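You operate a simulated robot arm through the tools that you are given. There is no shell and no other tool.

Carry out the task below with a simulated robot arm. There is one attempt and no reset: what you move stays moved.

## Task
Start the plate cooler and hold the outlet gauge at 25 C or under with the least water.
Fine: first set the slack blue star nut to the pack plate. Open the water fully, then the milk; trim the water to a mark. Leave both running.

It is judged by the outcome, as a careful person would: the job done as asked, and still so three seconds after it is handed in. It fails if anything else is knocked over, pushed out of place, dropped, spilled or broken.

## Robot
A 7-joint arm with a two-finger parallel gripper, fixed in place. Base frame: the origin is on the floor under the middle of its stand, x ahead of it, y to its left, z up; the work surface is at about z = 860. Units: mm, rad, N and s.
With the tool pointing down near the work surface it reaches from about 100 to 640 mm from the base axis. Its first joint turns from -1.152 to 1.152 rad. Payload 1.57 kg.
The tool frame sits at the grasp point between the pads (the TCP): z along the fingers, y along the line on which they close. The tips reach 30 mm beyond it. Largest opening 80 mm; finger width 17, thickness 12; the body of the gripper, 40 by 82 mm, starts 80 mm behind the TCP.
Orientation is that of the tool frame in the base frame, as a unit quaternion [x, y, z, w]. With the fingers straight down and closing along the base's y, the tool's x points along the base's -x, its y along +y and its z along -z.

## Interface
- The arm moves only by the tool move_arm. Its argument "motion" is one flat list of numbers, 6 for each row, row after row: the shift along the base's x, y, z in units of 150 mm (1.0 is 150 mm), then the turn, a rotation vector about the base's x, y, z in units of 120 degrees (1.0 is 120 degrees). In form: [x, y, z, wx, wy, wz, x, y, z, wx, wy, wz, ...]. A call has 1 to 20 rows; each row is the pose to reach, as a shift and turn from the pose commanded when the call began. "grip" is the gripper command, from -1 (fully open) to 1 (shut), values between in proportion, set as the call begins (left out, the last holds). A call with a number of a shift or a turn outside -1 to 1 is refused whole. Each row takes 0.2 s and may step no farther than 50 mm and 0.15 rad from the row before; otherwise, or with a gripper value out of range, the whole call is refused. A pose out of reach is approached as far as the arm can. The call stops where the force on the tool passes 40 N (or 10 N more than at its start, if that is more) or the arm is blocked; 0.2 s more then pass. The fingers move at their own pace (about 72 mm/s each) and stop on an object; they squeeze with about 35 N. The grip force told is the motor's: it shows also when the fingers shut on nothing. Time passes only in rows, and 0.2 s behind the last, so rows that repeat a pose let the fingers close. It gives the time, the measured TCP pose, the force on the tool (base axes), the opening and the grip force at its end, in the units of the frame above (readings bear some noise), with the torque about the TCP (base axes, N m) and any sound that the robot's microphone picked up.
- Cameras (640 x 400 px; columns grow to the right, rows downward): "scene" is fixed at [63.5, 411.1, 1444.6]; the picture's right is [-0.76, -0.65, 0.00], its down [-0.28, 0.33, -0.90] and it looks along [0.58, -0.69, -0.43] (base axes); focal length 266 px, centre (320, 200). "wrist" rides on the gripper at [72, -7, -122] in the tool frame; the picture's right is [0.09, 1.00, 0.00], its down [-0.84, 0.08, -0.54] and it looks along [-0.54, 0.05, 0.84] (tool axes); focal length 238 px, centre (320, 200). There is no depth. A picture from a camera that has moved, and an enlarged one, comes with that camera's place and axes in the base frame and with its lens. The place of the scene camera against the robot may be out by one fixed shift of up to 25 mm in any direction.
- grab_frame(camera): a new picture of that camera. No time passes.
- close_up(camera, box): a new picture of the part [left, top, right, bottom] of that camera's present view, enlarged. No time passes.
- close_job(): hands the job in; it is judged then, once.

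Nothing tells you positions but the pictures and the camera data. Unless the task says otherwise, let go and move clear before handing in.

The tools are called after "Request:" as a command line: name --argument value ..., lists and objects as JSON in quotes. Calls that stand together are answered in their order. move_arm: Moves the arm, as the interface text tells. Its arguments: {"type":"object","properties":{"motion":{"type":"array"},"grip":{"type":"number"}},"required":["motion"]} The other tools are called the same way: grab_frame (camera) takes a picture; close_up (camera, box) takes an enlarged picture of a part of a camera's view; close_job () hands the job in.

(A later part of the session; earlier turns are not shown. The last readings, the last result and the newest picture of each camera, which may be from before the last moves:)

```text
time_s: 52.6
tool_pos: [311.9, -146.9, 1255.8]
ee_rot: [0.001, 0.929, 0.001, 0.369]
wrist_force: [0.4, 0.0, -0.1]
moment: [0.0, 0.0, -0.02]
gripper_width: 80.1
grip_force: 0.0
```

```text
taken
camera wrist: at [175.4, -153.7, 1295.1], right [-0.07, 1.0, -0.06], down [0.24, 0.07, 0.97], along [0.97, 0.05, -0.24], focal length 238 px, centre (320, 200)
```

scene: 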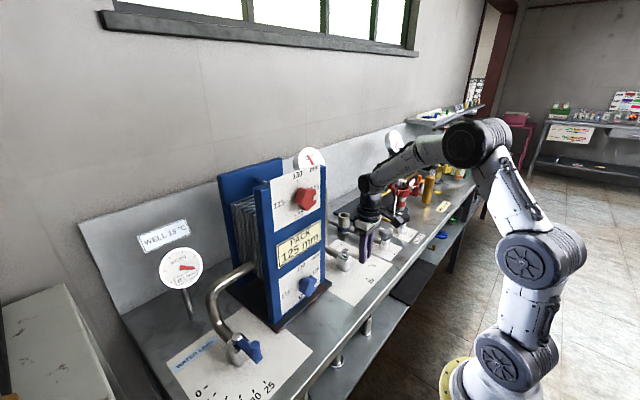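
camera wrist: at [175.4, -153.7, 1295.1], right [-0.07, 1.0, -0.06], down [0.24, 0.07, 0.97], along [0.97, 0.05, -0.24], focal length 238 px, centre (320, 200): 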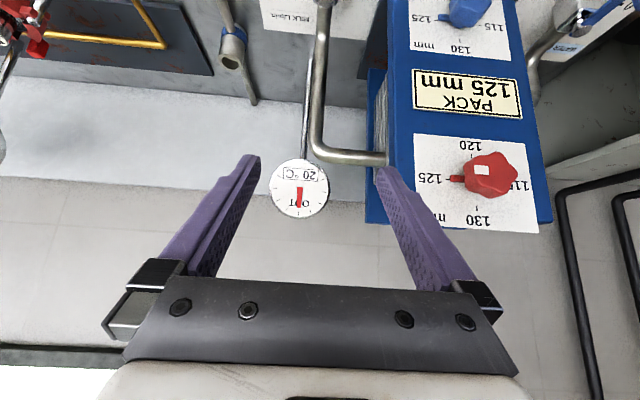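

Request:
close_up --camera "wrist" --box '[260, 150, 340, 225]'

Request:
close_up --camera "scene" --box '[280, 140, 400, 290]'

Request:
close_up --camera "scene" --box '[150, 240, 270, 370]'

Request:
close_up --camera "wrist" --box '[200, 0, 340, 110]'

```text
5.33 times, centred on (300, 188) of wrist
camera zoom: at [175.4, -153.7, 1295.1], right [-0.07, 1.0, -0.06], down [0.24, 0.07, 0.97], along [0.97, 0.05, -0.24], focal length 1271 px, centre (427, 267)
```

zoom: 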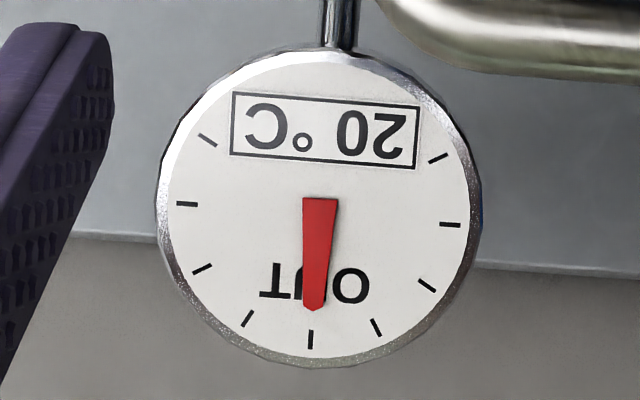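

```text
2.67 times, centred on (340, 215) of scene
camera zoom: at [63.5, 411.1, 1444.6], right [-0.76, -0.65, 0.0], down [-0.28, 0.33, -0.9], along [0.58, -0.69, -0.43], focal length 710 px, centre (267, 160)
```

zoom: 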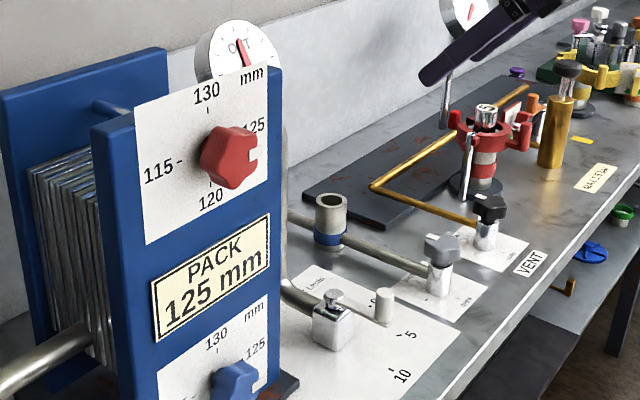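

```text
3.08 times, centred on (210, 305) of scene
camera zoom: at [63.5, 411.1, 1444.6], right [-0.76, -0.65, 0.0], down [-0.28, 0.33, -0.9], along [0.58, -0.69, -0.43], focal length 819 px, centre (658, -123)
```

zoom: 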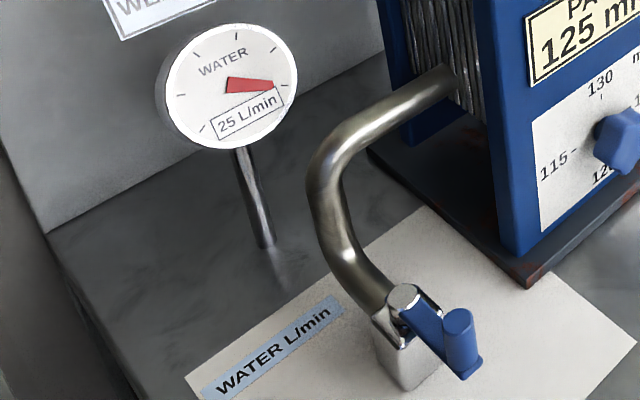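

```text
3.64 times, centred on (270, 55) of wrist
camera zoom: at [175.4, -153.7, 1295.1], right [-0.07, 1.0, -0.06], down [0.24, 0.07, 0.97], along [0.97, 0.05, -0.24], focal length 867 px, centre (502, 727)
```

zoom: 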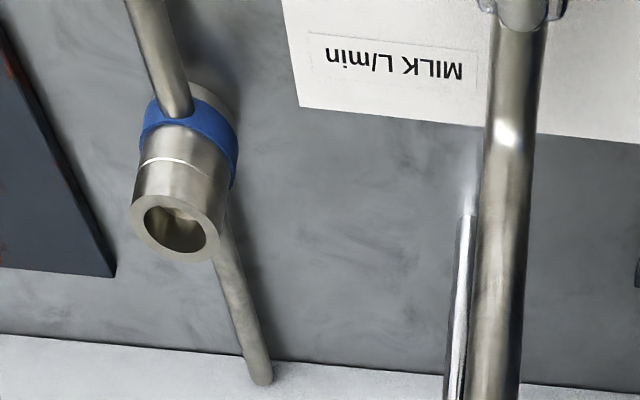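

Outlet reads 20 °C just after opening; I'll wait a few seconds to see whether it changes.

Request:
move_arm --motion '[0, 0, 0, 0, 0, 0, 0, 0, 0, 0, 0, 0, 0, 0, 0, 0, 0, 0, 0, 0, 0, 0, 0, 0, 0, 0, 0, 0, 0, 0, 0, 0, 0, 0, 0, 0, 0, 0, 0, 0, 0, 0, 0, 0, 0, 0, 0, 0, 0, 0, 0, 0, 0, 0, 0, 0, 0, 0, 0, 0, 0, 0, 0, 0, 0, 0, 0, 0, 0, 0, 0, 0, 0, 0, 0, 0, 0, 0, 0, 0, 0, 0, 0, 0, 0, 0, 0, 0, 0, 0, 0, 0, 0, 0, 0, 0]'

Request:
close_up --camera "wrist" --box '[260, 150, 340, 225]'

```text
time_s: 56.0
tool_pos: [311.7, -147.1, 1254.8]
ee_rot: [0.0, 0.93, 0.002, 0.368]
wrist_force: [0.3, -0.1, -0.1]
moment: [0.0, -0.04, -0.03]
gripper_width: 79.8
grip_force: 0.1
```

```text
5.33 times, centred on (300, 188) of wrist
camera zoom: at [175.4, -153.7, 1295.2], right [-0.07, 1.0, -0.06], down [0.24, 0.07, 0.97], along [0.97, 0.05, -0.24], focal length 1271 px, centre (427, 267)
```

zoom: 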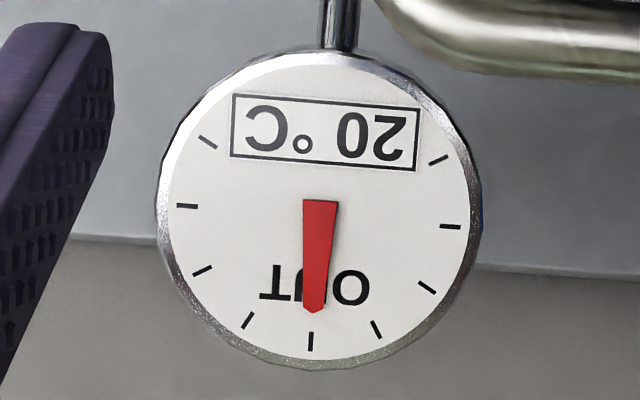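

Steady 20 °C at 25 L/min with full milk flow. The dial is 0–40 °C with 5° ticks (20 at the top), so I can also watch the needle from the scene camera while trimming. Returning to the water lever.

Request:
move_arm --motion '[0, 0.1, 0, 0, 0.06, 0, 0, 0.2, 0, 0, 0.12, 0, 0, 0.35, 0, 0, 0.18, 0, 0, 0.5, 0, 0, 0.24, 0, 0, 0.7, 0, 0, 0.3, 0, 0, 0.9, 0, 0, 0.36, 0, 0, 1.0, 0, 0, 0.36, 0]' --grip -0.3

Request:
move_arm --motion '[0, 0.25, -0.15, 0, 0, 0, 0, 0.5, -0.3, 0, 0, 0, 0, 0.75, -0.5, 0, 0, 0, 0, 1.0, -0.7, 0, 0, 0, 0, 1.0, -0.9, 0, 0, 0, 0, 1.0, -1.0, 0, 0, 0]'

Request:
move_arm --motion '[0, 0.25, 0, 0, 0, 0, 0, 0.5, 0, 0, 0, 0, 0.1, 0.68, -0.15, 0, 0, 0, 0.25, 0.68, -0.3, 0, 0, 0, 0.37, 0.68, -0.45, 0, 0, 0]'

Request:
grab_frame --camera "wrist"

Request:
grab_frame --camera "scene"

```text
time_s: 57.6
tool_pos: [310.5, 0.8, 1253.8]
ee_rot: [0.002, 1.0, 0.0, -0.001]
wrist_force: [-0.1, 0.0, -0.4]
moment: [-0.03, 0.0, 0.0]
gripper_width: 51.9
grip_force: 0.0
```

```text
time_s: 59.0
tool_pos: [312.1, 153.0, 1106.4]
ee_rot: [0.001, 1.0, 0.0, 0.0]
wrist_force: [0.6, 0.5, -0.5]
moment: [0.01, 0.04, -0.02]
gripper_width: 51.9
grip_force: 0.0
```

```text
time_s: 60.2
tool_pos: [367.9, 251.6, 1038.8]
ee_rot: [0.002, 1.0, 0.002, 0.0]
wrist_force: [0.0, 0.3, 0.5]
moment: [-0.02, 0.0, -0.03]
gripper_width: 51.7
grip_force: 0.0
```

```text
taken
camera wrist: at [295.8, 245.4, 1161.2], right [-0.09, 1.0, 0.0], down [0.84, 0.07, 0.54], along [0.54, 0.05, -0.84], focal length 238 px, centre (320, 200)
```

wrist: 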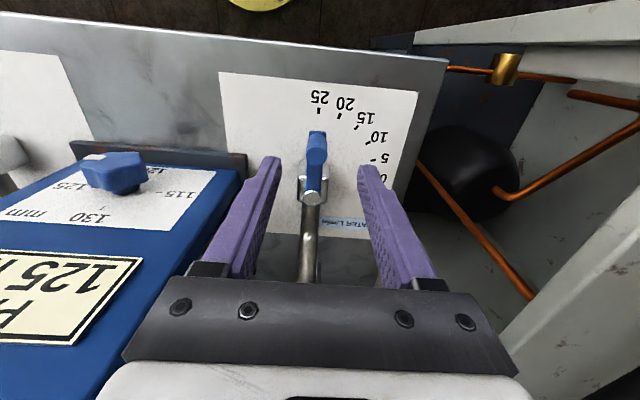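

```text
taken
```

scene: 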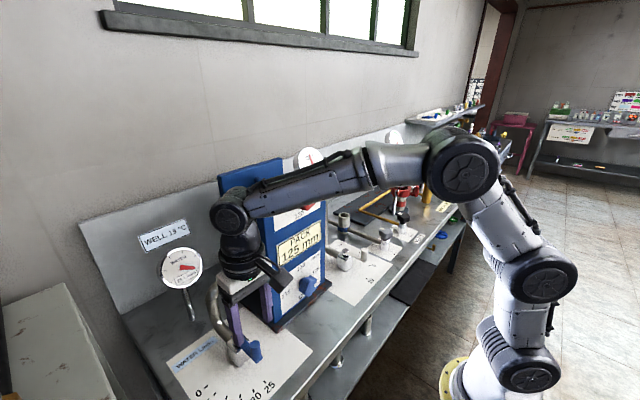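

Request:
close_up --camera "wrist" --box '[240, 80, 400, 200]'

Request:
close_up --camera "scene" --box '[285, 140, 335, 175]'

```text
3.33 times, centred on (320, 140) of wrist
camera zoom: at [295.8, 245.4, 1161.2], right [-0.09, 1.0, 0.0], down [0.84, 0.07, 0.54], along [0.54, 0.05, -0.84], focal length 794 px, centre (320, 400)
```

zoom: 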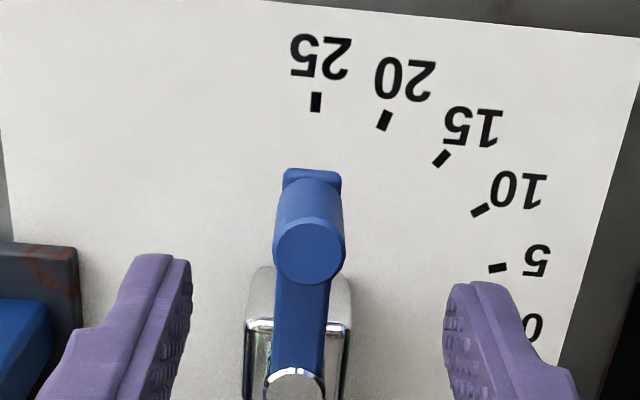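

```text
11.43 times, centred on (310, 158) of scene
camera zoom: at [63.5, 411.1, 1444.6], right [-0.76, -0.65, 0.0], down [-0.28, 0.33, -0.9], along [0.58, -0.69, -0.43], focal length 3042 px, centre (434, 686)
```

zoom: 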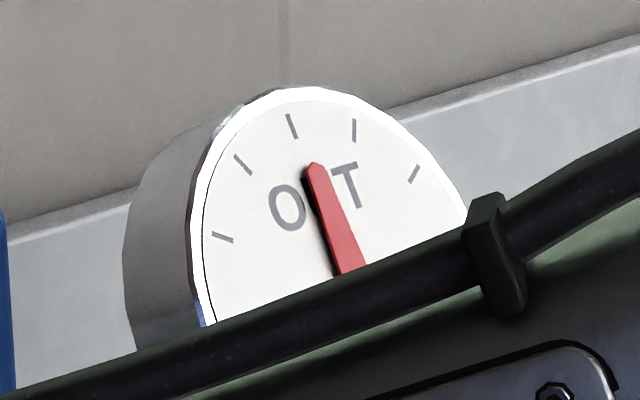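

Request:
move_arm --motion '[0.063, -0.009, -0.2, 0, 0, 0, 0.063, -0.009, -0.4, 0, 0, 0, 0.063, -0.009, -0.525, 0, 0, 0]'

Request:
move_arm --motion '[0, 0, 0, 0, 0, 0, 0, 0, 0, 0, 0, 0, 0, 0, 0, 0, 0, 0]' --grip 1

Request:
move_arm --motion '[0.0025, 0.0481, 0, 0, 0, 0, 0.0101, 0.0956, 0, 0, 0, 0, 0.0225, 0.1421, 0, 0, 0, 0]'

Request:
grab_frame --camera "wrist"

Request:
close_up --camera "scene" --box '[150, 230, 290, 380]'

Request:
close_up --camera "scene" --box '[285, 140, 335, 175]'

```text
time_s: 61.0
tool_pos: [378.8, 249.6, 957.8]
ee_rot: [0.001, 1.0, 0.001, 0.0]
wrist_force: [-0.3, -0.4, -0.6]
moment: [0.01, 0.0, 0.0]
gripper_width: 51.9
grip_force: 0.1
```

```text
time_s: 61.8
tool_pos: [378.2, 249.9, 957.6]
ee_rot: [0.001, 1.0, 0.001, 0.0]
wrist_force: [1.4, 4.4, -1.8]
moment: [-0.6, -0.09, 0.04]
gripper_width: 19.5
grip_force: 33.0
```

```text
time_s: 62.6
tool_pos: [379.7, 271.8, 958.5]
ee_rot: [0.001, 1.0, 0.0, -0.002]
wrist_force: [-0.3, -3.2, -4.4]
moment: [-0.52, 0.34, -0.29]
gripper_width: 19.6
grip_force: 33.2
```

```text
taken
camera wrist: at [308.6, 266.2, 1080.6], right [-0.09, 1.0, 0.0], down [0.84, 0.08, 0.54], along [0.54, 0.05, -0.84], focal length 238 px, centre (320, 200)
```

wrist: 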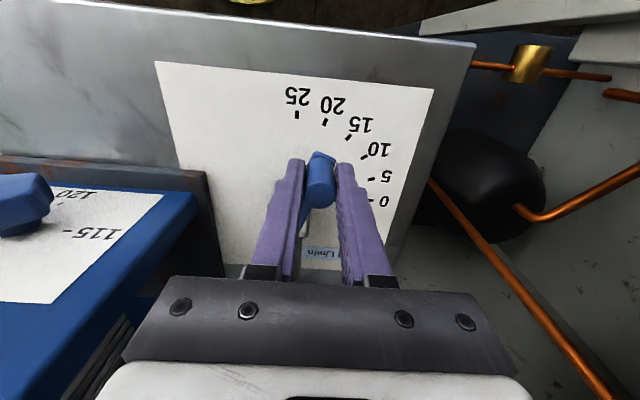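

```text
2.67 times, centred on (220, 305) of scene
camera zoom: at [63.6, 411.0, 1444.6], right [-0.76, -0.65, 0.0], down [-0.28, 0.33, -0.9], along [0.58, -0.69, -0.43], focal length 710 px, centre (587, -80)
```

zoom: 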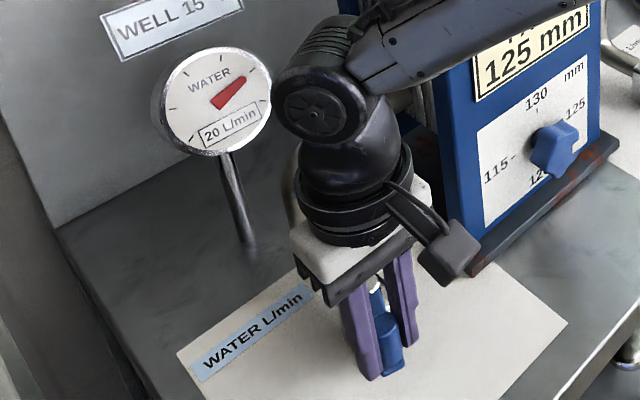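

```text
11.43 times, centred on (310, 158) of scene
camera zoom: at [63.6, 411.0, 1444.6], right [-0.76, -0.65, 0.0], down [-0.28, 0.33, -0.9], along [0.58, -0.69, -0.43], focal length 3042 px, centre (434, 686)
```

zoom: 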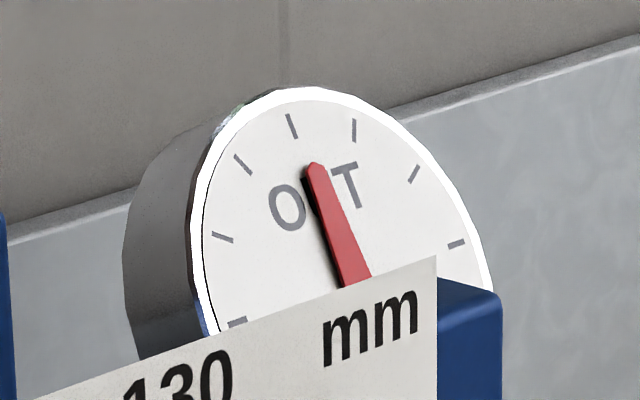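

The water gauge reads 20 L/min. Holding here a few seconds to let the outlet respond.

Request:
move_arm --motion '[0, 0, 0, 0, 0, 0, 0, 0, 0, 0, 0, 0, 0, 0, 0, 0, 0, 0, 0, 0, 0, 0, 0, 0, 0, 0, 0, 0, 0, 0, 0, 0, 0, 0, 0, 0, 0, 0, 0, 0, 0, 0, 0, 0, 0, 0, 0, 0, 0, 0, 0, 0, 0, 0, 0, 0, 0, 0, 0, 0, 0, 0, 0, 0, 0, 0, 0, 0, 0, 0, 0, 0, 0, 0, 0, 0, 0, 0, 0, 0, 0, 0, 0, 0, 0, 0, 0, 0, 0, 0]'

Request:
close_up --camera "scene" --box '[285, 140, 335, 175]'

Request:
close_up --camera "scene" --box '[150, 230, 240, 320]'

```text
time_s: 65.8
tool_pos: [380.8, 272.3, 959.0]
ee_rot: [0.0, 1.0, 0.0, 0.0]
wrist_force: [-2.6, 1.0, -18.0]
moment: [-0.64, 0.0, 0.02]
gripper_width: 19.5
grip_force: 33.6
```

```text
11.43 times, centred on (310, 158) of scene
camera zoom: at [63.7, 411.3, 1444.5], right [-0.76, -0.65, 0.0], down [-0.28, 0.33, -0.9], along [0.58, -0.69, -0.43], focal length 3042 px, centre (434, 686)
```

zoom: 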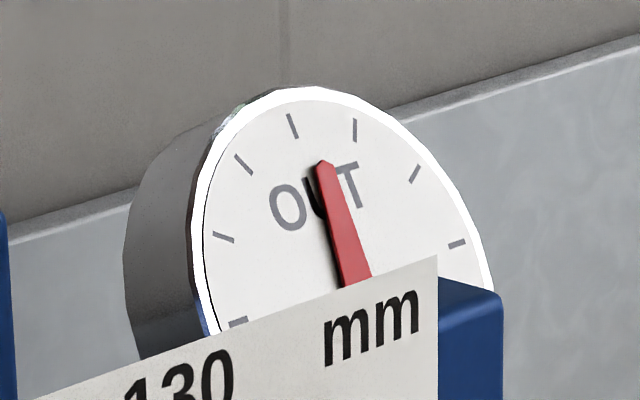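

```text
4.44 times, centred on (195, 275) of scene
camera zoom: at [63.7, 411.3, 1444.5], right [-0.76, -0.65, 0.0], down [-0.28, 0.33, -0.9], along [0.58, -0.69, -0.43], focal length 1183 px, centre (876, -133)
```

zoom: 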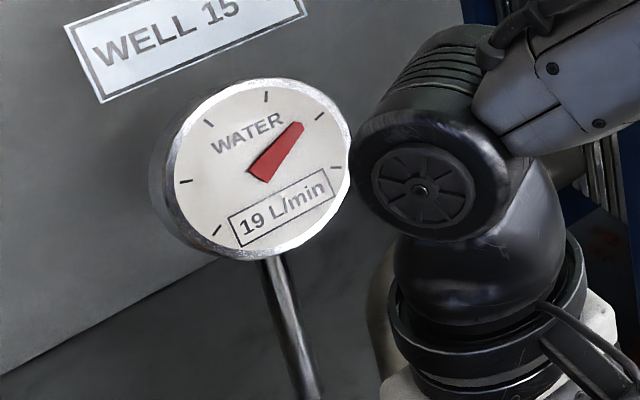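

The outlet has risen only to about 21 °C at 19–20 L/min. Trimming on toward 15.

Request:
move_arm --motion '[0.017, 0.039, 0, 0, 0, 0, 0.038, 0.0775, 0, 0, 0, 0, 0.061, 0.1147, 0, 0, 0, 0, 0.061, 0.1147, 0, 0, 0, 0, 0.061, 0.1147, 0, 0, 0, 0, 0.061, 0.1147, 0, 0, 0, 0, 0.061, 0.1147, 0, 0, 0, 0, 0.061, 0.1147, 0, 0, 0, 0]'

Request:
close_up --camera "scene" --box '[150, 230, 240, 320]'

Request:
close_up --camera "scene" --box '[285, 140, 335, 175]'

```text
time_s: 67.6
tool_pos: [391.7, 291.7, 960.7]
ee_rot: [0.0, 1.0, 0.001, 0.002]
wrist_force: [7.2, -8.5, 1.8]
moment: [-0.46, 0.29, -0.22]
gripper_width: 19.0
grip_force: 34.0
```

```text
4.44 times, centred on (195, 275) of scene
camera zoom: at [63.8, 410.8, 1444.6], right [-0.76, -0.65, 0.0], down [-0.28, 0.33, -0.9], along [0.58, -0.69, -0.43], focal length 1183 px, centre (876, -133)
```

zoom: 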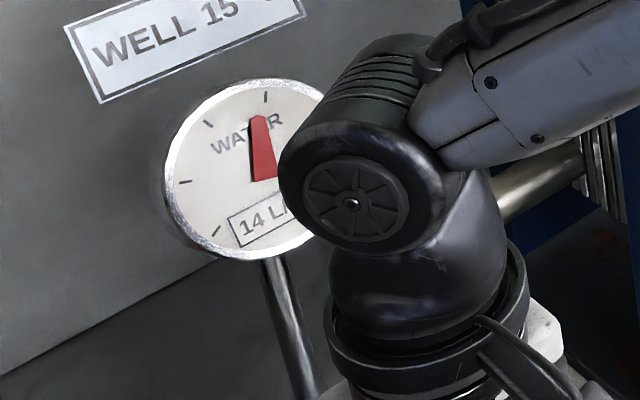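

```text
11.43 times, centred on (310, 158) of scene
camera zoom: at [63.8, 410.8, 1444.6], right [-0.76, -0.65, 0.0], down [-0.28, 0.33, -0.9], along [0.58, -0.69, -0.43], focal length 3042 px, centre (434, 686)
```

zoom: 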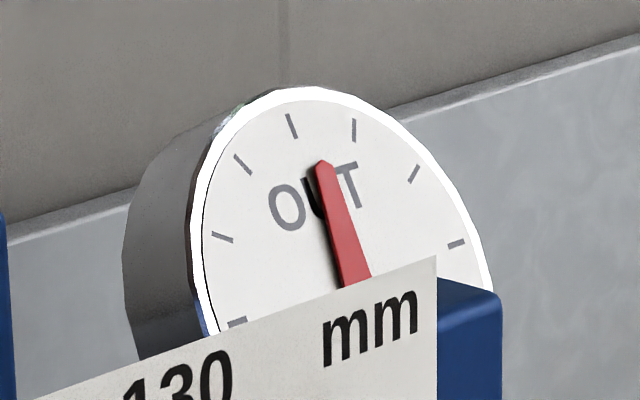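

It's slightly under at 14 L/min; nudging back to 15 and waiting for the outlet to settle.

Request:
move_arm --motion '[-0.012, -0.0165, 0, 0, 0, 0, -0.012, -0.0165, 0, 0, 0, 0, -0.012, -0.0165, 0, 0, 0, 0, -0.012, -0.0165, 0, 0, 0, 0, -0.012, -0.0165, 0, 0, 0, 0, -0.012, -0.0165, 0, 0, 0, 0, -0.012, -0.0165, 0, 0, 0, 0, -0.012, -0.0165, 0, 0, 0, 0, -0.012, -0.0165, 0, 0, 0, 0, -0.012, -0.0165, 0, 0, 0, 0, -0.012, -0.0165, 0, 0, 0, 0, -0.012, -0.0165, 0, 0, 0, 0, -0.012, -0.0165, 0, 0, 0, 0, -0.012, -0.0165, 0, 0, 0, 0, -0.012, -0.0165, 0, 0, 0, 0, -0.012, -0.0165, 0, 0, 0, 0, -0.012, -0.0165, 0, 0, 0, 0, -0.012, -0.0165, 0, 0, 0, 0]'

Request:
close_up --camera "scene" --box '[150, 230, 240, 320]'

Request:
close_up --camera "scene" --box '[285, 140, 335, 175]'

```text
time_s: 71.4
tool_pos: [389.4, 287.8, 961.0]
ee_rot: [0.001, 1.0, 0.001, 0.002]
wrist_force: [11.8, -8.3, 22.7]
moment: [-0.52, -0.07, -0.06]
gripper_width: 19.2
grip_force: 33.5
```

```text
4.44 times, centred on (195, 275) of scene
camera zoom: at [63.6, 410.6, 1444.7], right [-0.76, -0.65, 0.0], down [-0.28, 0.33, -0.9], along [0.58, -0.69, -0.43], focal length 1183 px, centre (876, -133)
```

zoom: 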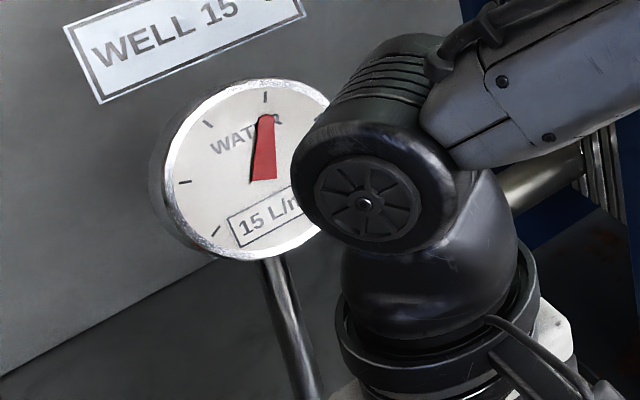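

```text
11.43 times, centred on (310, 158) of scene
camera zoom: at [63.6, 410.6, 1444.7], right [-0.76, -0.65, 0.0], down [-0.28, 0.33, -0.9], along [0.58, -0.69, -0.43], focal length 3042 px, centre (434, 686)
```

zoom: 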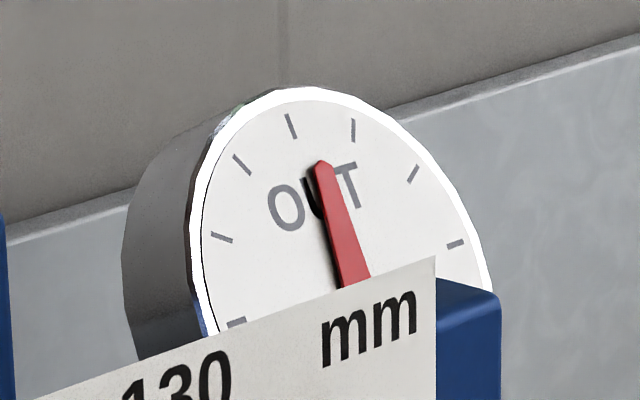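

Water reads 15 L/min. The outlet may lag, so I'll wait longer and keep watching the needle.

Request:
move_arm --motion '[0, 0, 0, 0, 0, 0, 0, 0, 0, 0, 0, 0, 0, 0, 0, 0, 0, 0, 0, 0, 0, 0, 0, 0, 0, 0, 0, 0, 0, 0, 0, 0, 0, 0, 0, 0, 0, 0, 0, 0, 0, 0, 0, 0, 0, 0, 0, 0, 0, 0, 0, 0, 0, 0, 0, 0, 0, 0, 0, 0, 0, 0, 0, 0, 0, 0, 0, 0, 0, 0, 0, 0, 0, 0, 0, 0, 0, 0, 0, 0, 0, 0, 0, 0, 0, 0, 0, 0, 0, 0, 0, 0, 0, 0, 0, 0, 0, 0, 0, 0, 0, 0, 0, 0, 0, 0, 0, 0, 0, 0, 0, 0, 0, 0, 0, 0, 0, 0, 0, 0]'

Request:
close_up --camera "scene" --box '[285, 140, 335, 175]'

Request:
move_arm --motion '[0, 0, 0, 0, 0, 0, 0, 0, 0, 0, 0, 0, 0, 0, 0, 0, 0, 0, 0, 0, 0, 0, 0, 0, 0, 0, 0, 0, 0, 0, 0, 0, 0, 0, 0, 0, 0, 0, 0, 0, 0, 0, 0, 0, 0, 0, 0, 0, 0, 0, 0, 0, 0, 0, 0, 0, 0, 0, 0, 0, 0, 0, 0, 0, 0, 0, 0, 0, 0, 0, 0, 0, 0, 0, 0, 0, 0, 0, 0, 0, 0, 0, 0, 0, 0, 0, 0, 0, 0, 0, 0, 0, 0, 0, 0, 0, 0, 0, 0, 0, 0, 0, 0, 0, 0, 0, 0, 0, 0, 0, 0, 0, 0, 0, 0, 0, 0, 0, 0, 0]'

Request:
close_up --camera "scene" --box '[285, 140, 335, 175]'

Request:
close_up --camera "scene" --box '[150, 230, 240, 320]'

```text
time_s: 75.6
tool_pos: [389.1, 288.3, 960.3]
ee_rot: [0.001, 1.0, 0.003, 0.0]
wrist_force: [11.3, -8.5, 20.2]
moment: [-0.45, -0.28, -0.01]
gripper_width: 19.3
grip_force: 33.8
```

```text
11.43 times, centred on (310, 158) of scene
camera zoom: at [63.6, 410.7, 1444.7], right [-0.76, -0.65, 0.0], down [-0.28, 0.33, -0.9], along [0.58, -0.69, -0.43], focal length 3042 px, centre (434, 686)
```

zoom: 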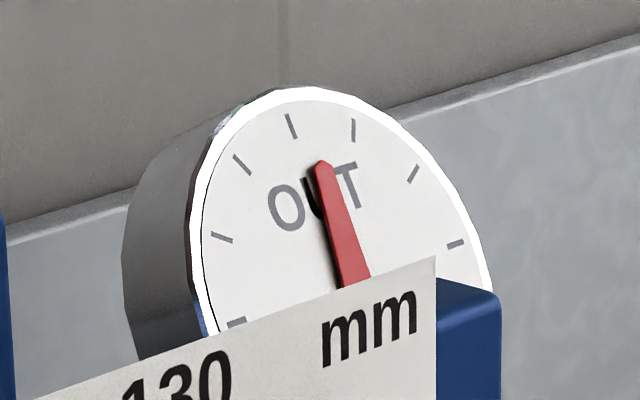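

```text
time_s: 79.8
tool_pos: [388.9, 287.7, 959.7]
ee_rot: [0.0, 1.0, 0.001, 0.001]
wrist_force: [10.6, -8.0, 19.7]
moment: [-0.4, -0.26, -0.02]
gripper_width: 19.0
grip_force: 33.0
```

```text
11.43 times, centred on (310, 158) of scene
camera zoom: at [63.6, 410.7, 1444.7], right [-0.76, -0.65, 0.0], down [-0.28, 0.33, -0.9], along [0.58, -0.69, -0.43], focal length 3042 px, centre (434, 686)
```

zoom: 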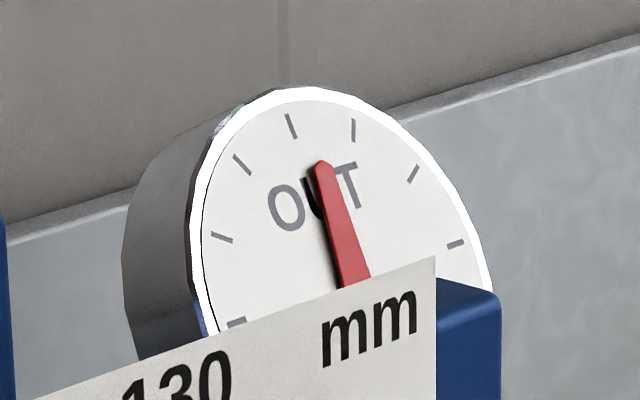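

```text
4.44 times, centred on (195, 275) of scene
camera zoom: at [63.6, 410.7, 1444.7], right [-0.76, -0.65, 0.0], down [-0.28, 0.33, -0.9], along [0.58, -0.69, -0.43], focal length 1183 px, centre (876, -133)
```

zoom: 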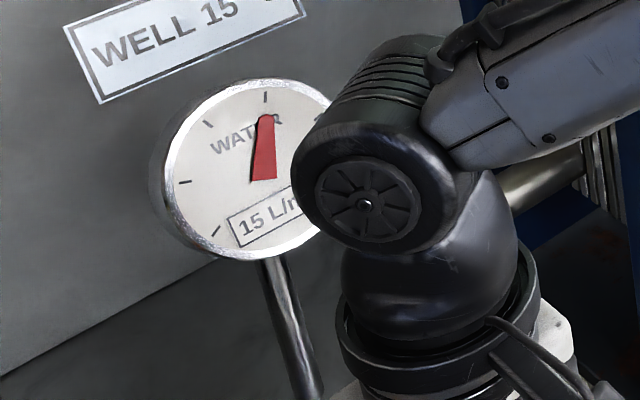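

Steady at about 21 °C with 15 L/min. Trimming on to the 10 mark.

Request:
move_arm --motion '[0.037, 0.047, 0, 0, 0, 0, 0.07, 0.08, 0, 0, 0, 0, 0.104, 0.107, 0, 0, 0, 0, 0.104, 0.107, 0, 0, 0, 0, 0.104, 0.107, 0, 0, 0, 0]'

Request:
grab_frame --camera "wrist"

Request:
close_up --camera "scene" --box '[150, 230, 240, 320]'

Request:
close_up --camera "scene" --box '[285, 140, 335, 175]'

```text
time_s: 81.0
tool_pos: [403.4, 303.8, 958.9]
ee_rot: [0.001, 1.0, 0.002, 0.0]
wrist_force: [-3.7, -3.0, 21.5]
moment: [-0.61, 0.74, -0.29]
gripper_width: 19.2
grip_force: 33.4
```

```text
taken
camera wrist: at [331.4, 297.8, 1081.4], right [-0.09, 1.0, 0.0], down [0.84, 0.07, 0.54], along [0.54, 0.05, -0.84], focal length 238 px, centre (320, 200)
```

wrist: 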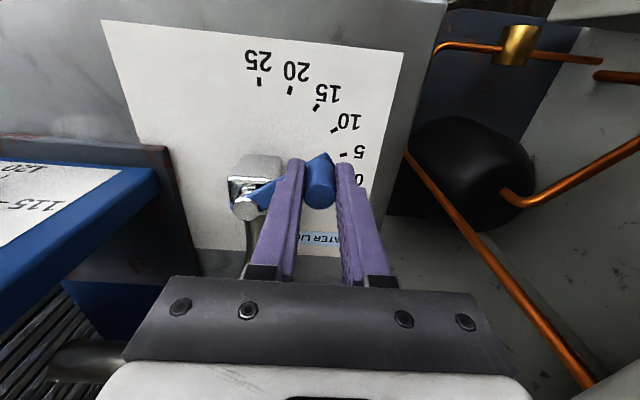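

```text
4.44 times, centred on (195, 275) of scene
camera zoom: at [63.2, 410.8, 1444.7], right [-0.76, -0.65, 0.0], down [-0.28, 0.33, -0.9], along [0.58, -0.69, -0.43], focal length 1183 px, centre (876, -133)
```

zoom: 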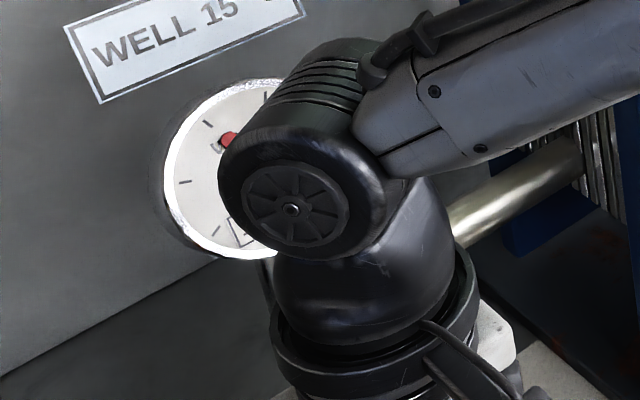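

```text
11.43 times, centred on (310, 158) of scene
camera zoom: at [63.2, 410.8, 1444.7], right [-0.76, -0.65, 0.0], down [-0.28, 0.33, -0.9], along [0.58, -0.69, -0.43], focal length 3042 px, centre (434, 686)
```

zoom: 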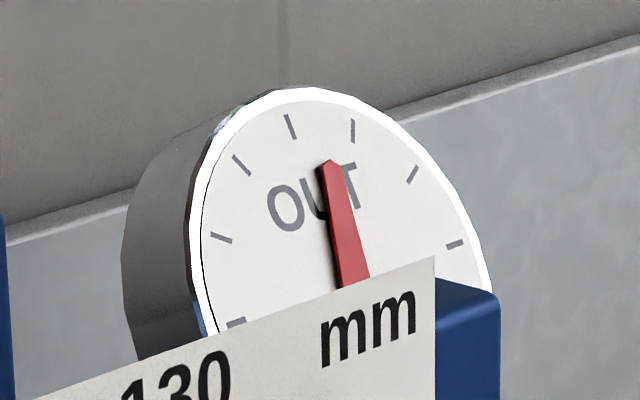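

Needle now near 22 °C with the lever near 10. Waiting for it to settle.

Request:
move_arm --motion '[0, 0, 0, 0, 0, 0, 0, 0, 0, 0, 0, 0, 0, 0, 0, 0, 0, 0, 0, 0, 0, 0, 0, 0, 0, 0, 0, 0, 0, 0, 0, 0, 0, 0, 0, 0, 0, 0, 0, 0, 0, 0, 0, 0, 0, 0, 0, 0, 0, 0, 0, 0, 0, 0, 0, 0, 0, 0, 0, 0, 0, 0, 0, 0, 0, 0, 0, 0, 0, 0, 0, 0, 0, 0, 0, 0, 0, 0, 0, 0, 0, 0, 0, 0, 0, 0, 0, 0, 0, 0, 0, 0, 0, 0, 0, 0, 0, 0, 0, 0, 0, 0, 0, 0, 0, 0, 0, 0, 0, 0, 0, 0, 0, 0, 0, 0, 0, 0, 0, 0]'

Request:
close_up --camera "scene" --box '[285, 140, 335, 175]'

Request:
close_up --camera "scene" --box '[150, 230, 240, 320]'

```text
time_s: 85.2
tool_pos: [403.5, 304.1, 959.5]
ee_rot: [0.0, 1.0, 0.002, 0.0]
wrist_force: [-8.5, 16.4, 17.8]
moment: [-0.28, -0.13, 0.22]
gripper_width: 19.2
grip_force: 33.6
```

```text
11.43 times, centred on (310, 158) of scene
camera zoom: at [63.1, 411.4, 1444.5], right [-0.76, -0.65, 0.0], down [-0.28, 0.33, -0.9], along [0.58, -0.69, -0.43], focal length 3042 px, centre (434, 686)
```

zoom: 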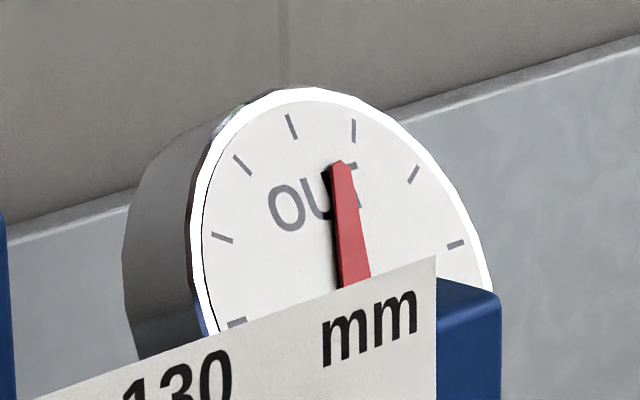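

```text
4.44 times, centred on (195, 275) of scene
camera zoom: at [63.1, 411.4, 1444.5], right [-0.76, -0.65, 0.0], down [-0.28, 0.33, -0.9], along [0.58, -0.69, -0.43], focal length 1183 px, centre (876, -133)
```

zoom: 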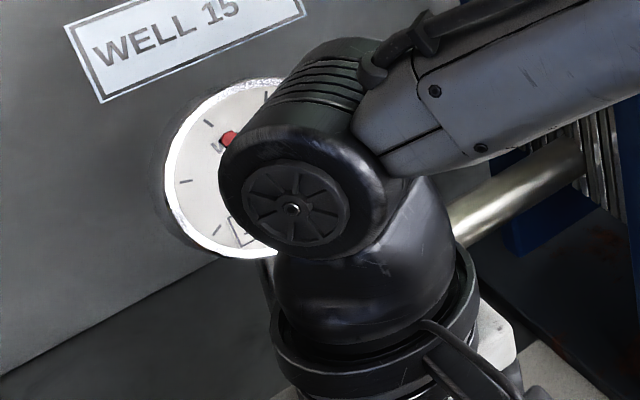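

About 23 °C at the 10 mark. Before settling, I'll edge down to about 7.5 to see how steeply it rises, without jumping straight to 5.

Request:
move_arm --motion '[0.035, 0.021, 0, 0, 0, 0, 0.07, 0.039, 0, 0, 0, 0, 0.07, 0.039, 0, 0, 0, 0, 0.07, 0.039, 0, 0, 0, 0, 0.07, 0.039, 0, 0, 0, 0, 0.07, 0.039, 0, 0, 0, 0, 0.07, 0.039, 0, 0, 0, 0, 0.07, 0.039, 0, 0, 0, 0, 0.07, 0.039, 0, 0, 0, 0, 0.07, 0.039, 0, 0, 0, 0]'

Request:
close_up --camera "scene" --box '[285, 140, 335, 175]'

Request:
move_arm --motion '[0, 0, 0, 0, 0, 0, 0, 0, 0, 0, 0, 0, 0, 0, 0, 0, 0, 0, 0, 0, 0, 0, 0, 0, 0, 0, 0, 0, 0, 0, 0, 0, 0, 0, 0, 0, 0, 0, 0, 0, 0, 0, 0, 0, 0, 0, 0, 0, 0, 0, 0, 0, 0, 0, 0, 0, 0, 0, 0, 0, 0, 0, 0, 0, 0, 0, 0, 0, 0, 0, 0, 0, 0, 0, 0, 0, 0, 0, 0, 0, 0, 0, 0, 0, 0, 0, 0, 0, 0, 0]'

Request:
close_up --camera "scene" --box '[285, 140, 335, 175]'

Request:
grab_frame --camera "scene"

```text
time_s: 87.4
tool_pos: [414.8, 310.1, 959.6]
ee_rot: [0.001, 1.0, 0.002, 0.0]
wrist_force: [-12.3, 15.0, 20.9]
moment: [-0.93, 0.09, -0.32]
gripper_width: 19.3
grip_force: 33.1
```

```text
11.43 times, centred on (310, 158) of scene
camera zoom: at [62.9, 411.3, 1444.5], right [-0.76, -0.65, 0.0], down [-0.28, 0.33, -0.9], along [0.58, -0.69, -0.43], focal length 3042 px, centre (434, 686)
```

zoom: 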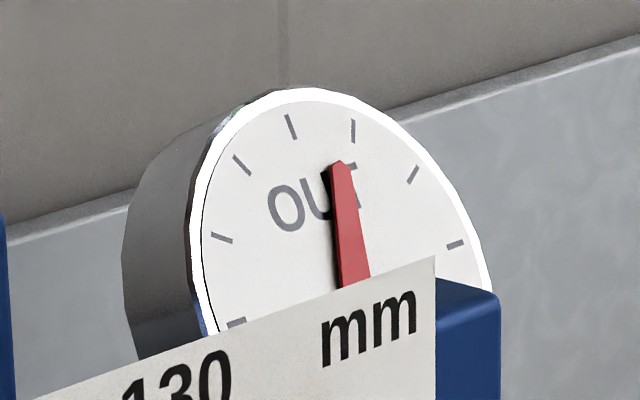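

```text
time_s: 90.6
tool_pos: [413.3, 309.4, 960.1]
ee_rot: [0.0, 1.0, 0.002, 0.0]
wrist_force: [-8.9, 17.4, 20.5]
moment: [-0.92, 0.0, -0.04]
gripper_width: 19.0
grip_force: 32.9
```

```text
11.43 times, centred on (310, 158) of scene
camera zoom: at [63.0, 411.4, 1444.5], right [-0.76, -0.65, 0.0], down [-0.28, 0.33, -0.9], along [0.58, -0.69, -0.43], focal length 3042 px, centre (434, 686)
```

zoom: 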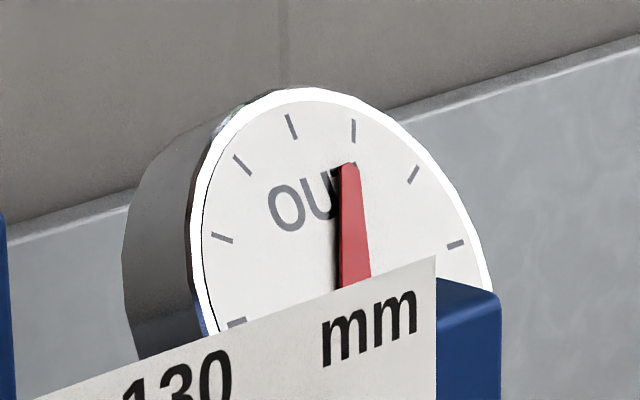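

```text
taken
```

scene: 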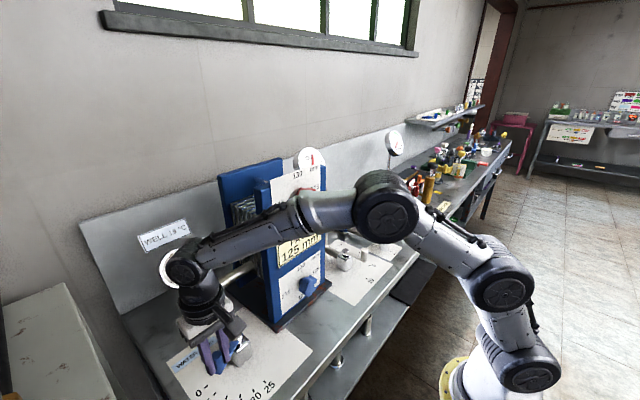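

About 24 °C at 7.5 L/min, so the curve is steepening. One more small step down, to about 6.7, to pin where it crosses.

Request:
move_arm --motion '[0.026, 0.0145, 0, 0, 0, 0, 0.026, 0.0145, 0, 0, 0, 0, 0.026, 0.0145, 0, 0, 0, 0, 0.026, 0.0145, 0, 0, 0, 0, 0.026, 0.0145, 0, 0, 0, 0, 0.026, 0.0145, 0, 0, 0, 0, 0.026, 0.0145, 0, 0, 0, 0, 0.026, 0.0145, 0, 0, 0, 0, 0.026, 0.0145, 0, 0, 0, 0, 0.026, 0.0145, 0, 0, 0, 0, 0.026, 0.0145, 0, 0, 0, 0, 0.026, 0.0145, 0, 0, 0, 0, 0.026, 0.0145, 0, 0, 0, 0, 0.026, 0.0145, 0, 0, 0, 0, 0.026, 0.0145, 0, 0, 0, 0, 0.026, 0.0145, 0, 0, 0, 0, 0.026, 0.0145, 0, 0, 0, 0, 0.026, 0.0145, 0, 0, 0, 0]'

Request:
close_up --camera "scene" --box '[285, 140, 335, 175]'

Request:
close_up --camera "wrist" --box '[220, 60, 400, 230]'

```text
time_s: 94.4
tool_pos: [418.1, 311.7, 959.7]
ee_rot: [0.001, 1.0, 0.001, 0.001]
wrist_force: [4.7, -8.6, 23.8]
moment: [-1.24, 0.03, 0.01]
gripper_width: 19.2
grip_force: 33.1
```

```text
11.43 times, centred on (310, 158) of scene
camera zoom: at [63.3, 410.6, 1444.7], right [-0.76, -0.65, 0.0], down [-0.28, 0.33, -0.9], along [0.58, -0.69, -0.43], focal length 3042 px, centre (434, 686)
```

zoom: 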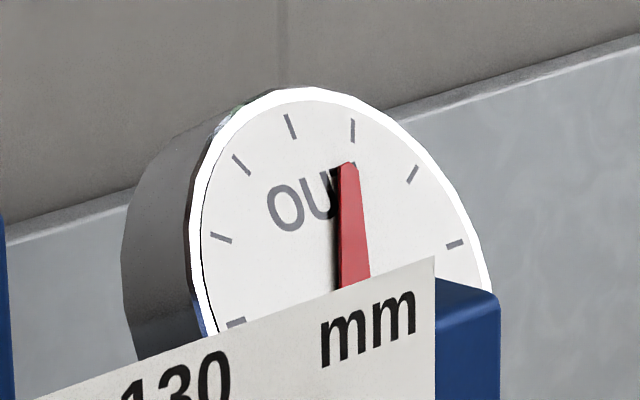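

```text
2.35 times, centred on (310, 145) of wrist
camera zoom: at [345.5, 304.8, 1081.1], right [-0.09, 1.0, 0.0], down [0.84, 0.07, 0.54], along [0.54, 0.05, -0.84], focal length 561 px, centre (344, 329)
```

zoom: 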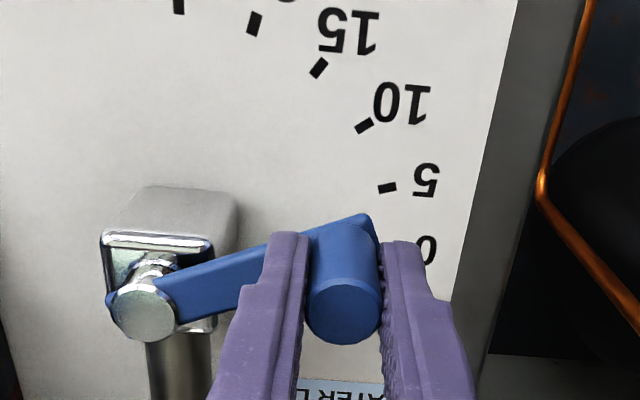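

Still about 24 °C at roughly 6.5, so the 5 mark is a real candidate. I'll set it to 5 and let it settle fully.

Request:
move_arm --motion '[0.02, 0.009, 0, 0, 0, 0, 0.039, 0.0165, 0, 0, 0, 0, 0.039, 0.0165, 0, 0, 0, 0, 0.039, 0.0165, 0, 0, 0, 0, 0.039, 0.0165, 0, 0, 0, 0, 0.039, 0.0165, 0, 0, 0, 0, 0.039, 0.0165, 0, 0, 0, 0, 0.039, 0.0165, 0, 0, 0, 0, 0.039, 0.0165, 0, 0, 0, 0, 0.039, 0.0165, 0, 0, 0, 0, 0.039, 0.0165, 0, 0, 0, 0, 0.039, 0.0165, 0, 0, 0, 0, 0.039, 0.0165, 0, 0, 0, 0, 0.039, 0.0165, 0, 0, 0, 0, 0.039, 0.0165, 0, 0, 0, 0, 0.039, 0.0165, 0, 0, 0, 0, 0.039, 0.0165, 0, 0, 0, 0, 0.039, 0.0165, 0, 0, 0, 0, 0.039, 0.0165, 0, 0, 0, 0, 0.039, 0.0165, 0, 0, 0, 0]'

Request:
close_up --camera "scene" --box '[285, 140, 335, 175]'

Request:
close_up --camera "wrist" --box '[220, 60, 400, 230]'

Request:
close_up --camera "scene" --box '[150, 230, 240, 320]'

```text
time_s: 98.6
tool_pos: [422.5, 313.4, 959.4]
ee_rot: [0.001, 1.0, 0.0, 0.001]
wrist_force: [0.7, -15.5, 20.7]
moment: [-1.36, 0.08, -0.28]
gripper_width: 19.0
grip_force: 33.0
```

```text
11.43 times, centred on (310, 158) of scene
camera zoom: at [63.3, 410.5, 1444.8], right [-0.76, -0.65, 0.0], down [-0.28, 0.33, -0.9], along [0.58, -0.69, -0.43], focal length 3042 px, centre (434, 686)
```

zoom: 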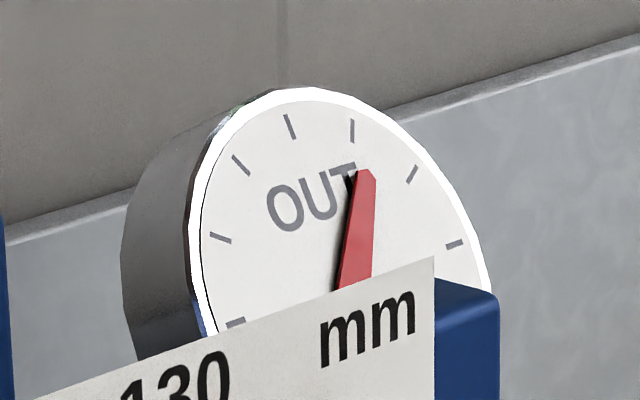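

```text
2.35 times, centred on (310, 145) of wrist
camera zoom: at [351.7, 307.6, 1081.3], right [-0.09, 1.0, 0.0], down [0.84, 0.08, 0.54], along [0.54, 0.05, -0.84], focal length 561 px, centre (344, 329)
```

zoom: 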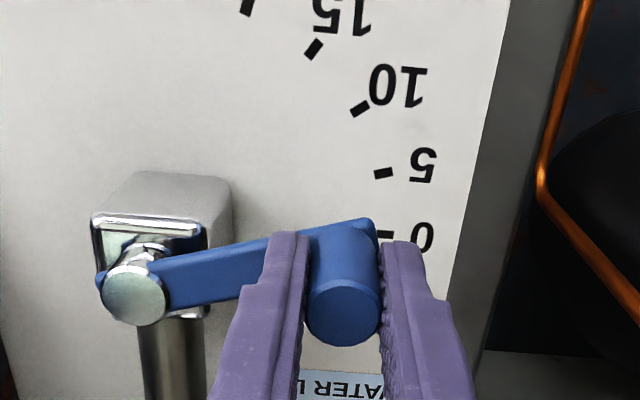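

```text
4.44 times, centred on (195, 275) of scene
camera zoom: at [63.3, 410.5, 1444.8], right [-0.76, -0.65, 0.0], down [-0.28, 0.33, -0.9], along [0.58, -0.69, -0.43], focal length 1183 px, centre (876, -133)
```

zoom: 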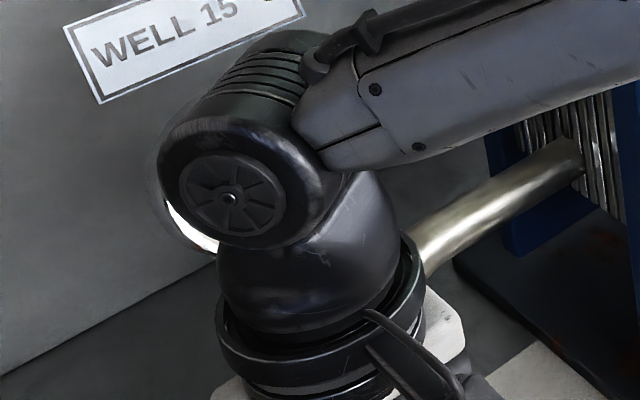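

Request:
close_up --camera "scene" --box '[296, 144, 328, 166]'

Request:
move_arm --motion '[0, 0, 0, 0, 0, 0, 0, 0, 0, 0, 0, 0, 0, 0, 0, 0, 0, 0, 0, 0, 0, 0, 0, 0, 0, 0, 0, 0, 0, 0, 0, 0, 0, 0, 0, 0, 0, 0, 0, 0, 0, 0]'

Request:
close_up --camera "scene" --box '[296, 144, 328, 166]'

```text
16.00 times, centred on (312, 155) of scene
camera zoom: at [63.3, 410.5, 1444.8], right [-0.76, -0.65, 0.0], down [-0.28, 0.33, -0.9], along [0.58, -0.69, -0.43], focal length 4258 px, centre (448, 920)
```

zoom: 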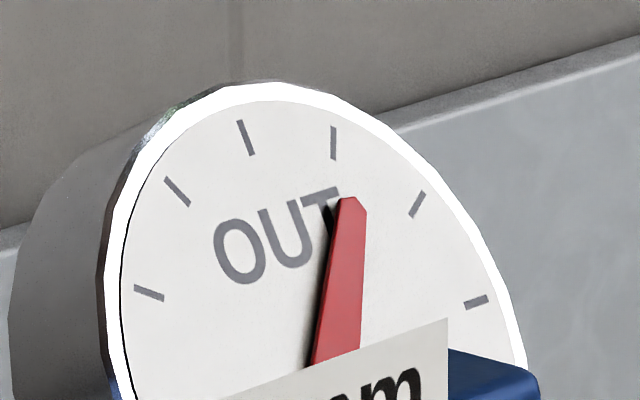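

```text
time_s: 100.2
tool_pos: [423.8, 313.6, 959.5]
ee_rot: [0.001, 1.0, 0.0, 0.002]
wrist_force: [0.7, -15.0, 19.5]
moment: [-1.36, 0.06, -0.32]
gripper_width: 18.9
grip_force: 33.2
```

```text
16.00 times, centred on (312, 155) of scene
camera zoom: at [63.3, 410.5, 1444.8], right [-0.76, -0.65, 0.0], down [-0.28, 0.33, -0.9], along [0.58, -0.69, -0.43], focal length 4258 px, centre (448, 920)
```

zoom: 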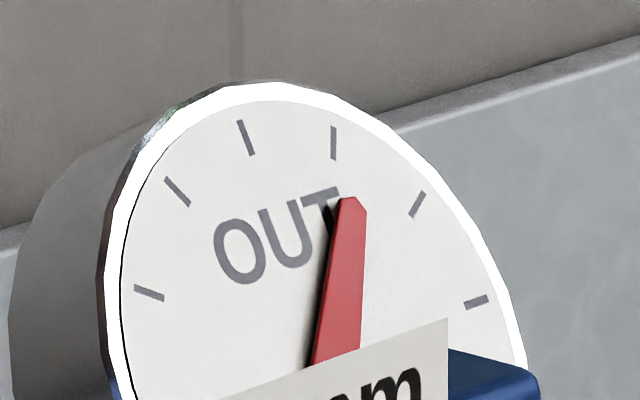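

By needle angle this is about 26 °C at the 5 mark, but it's too close to 25 to judge by eye. I'll let go and read the digits directly before deciding.

Request:
move_arm --motion '[0, 0, 0, 0, 0, 0, 0, 0, 0, 0, 0, 0]' --grip -0.3

Request:
move_arm --motion '[0, 0, 0.25, 0, 0, 0, 0, 0, 0.5, 0, 0, 0, -0.2, 0, 0.7, 0, 0, 0, -0.45, -0.1, 0.9, 0, 0, 0, -0.7, -0.3, 1.0, 0, 0, 0, -0.75, -0.6, 1.0, 0, 0, 0, -0.75, -0.85, 1.0, 0, 0, 0, -0.75, -1.0, 1.0, 0, 0, 0]'

Request:
close_up --camera "scene" --box '[140, 230, 300, 390]'

Request:
close_up --camera "scene" --box '[296, 144, 328, 166]'

Request:
grab_frame --camera "wrist"

```text
time_s: 100.8
tool_pos: [423.1, 314.5, 956.7]
ee_rot: [0.001, 1.0, 0.0, -0.002]
wrist_force: [-1.0, -0.6, 0.6]
moment: [-0.02, 0.0, -0.01]
gripper_width: 51.9
grip_force: 0.0
```

```text
refused: row 4 steps farther than a row can; nothing moved
```

```text
2.50 times, centred on (220, 310) of scene
camera zoom: at [63.5, 411.1, 1444.6], right [-0.76, -0.65, 0.0], down [-0.28, 0.33, -0.9], along [0.58, -0.69, -0.43], focal length 665 px, centre (570, -75)
```

zoom: 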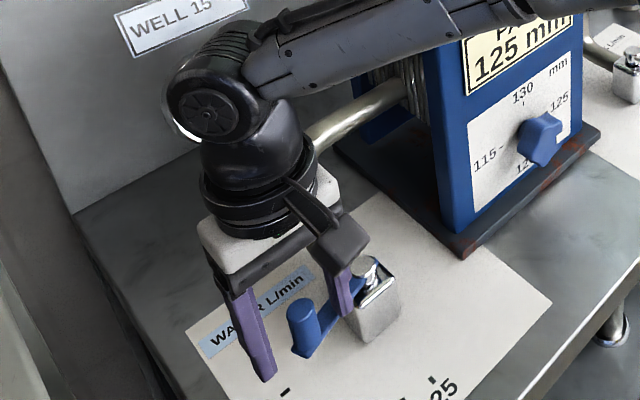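

```text
16.00 times, centred on (312, 155) of scene
camera zoom: at [63.5, 411.1, 1444.6], right [-0.76, -0.65, 0.0], down [-0.28, 0.33, -0.9], along [0.58, -0.69, -0.43], focal length 4258 px, centre (448, 920)
```

zoom: 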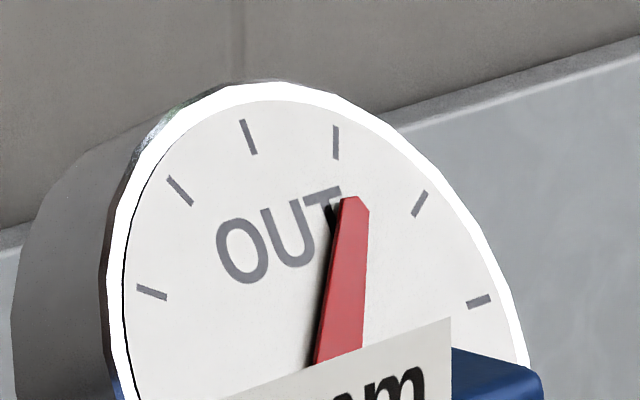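

```text
taken
camera wrist: at [351.5, 308.3, 1079.0], right [-0.09, 1.0, 0.0], down [0.84, 0.08, 0.54], along [0.54, 0.05, -0.84], focal length 238 px, centre (320, 200)
```

wrist: 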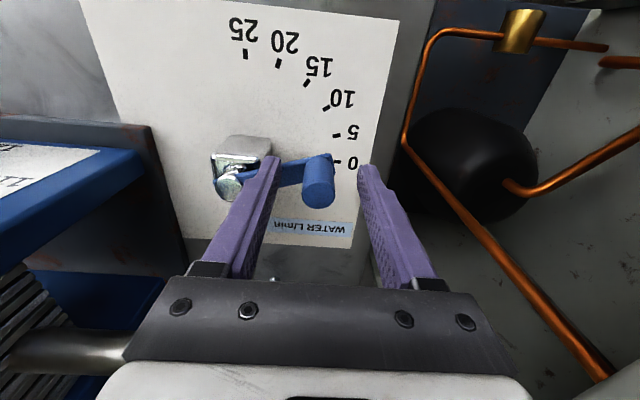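

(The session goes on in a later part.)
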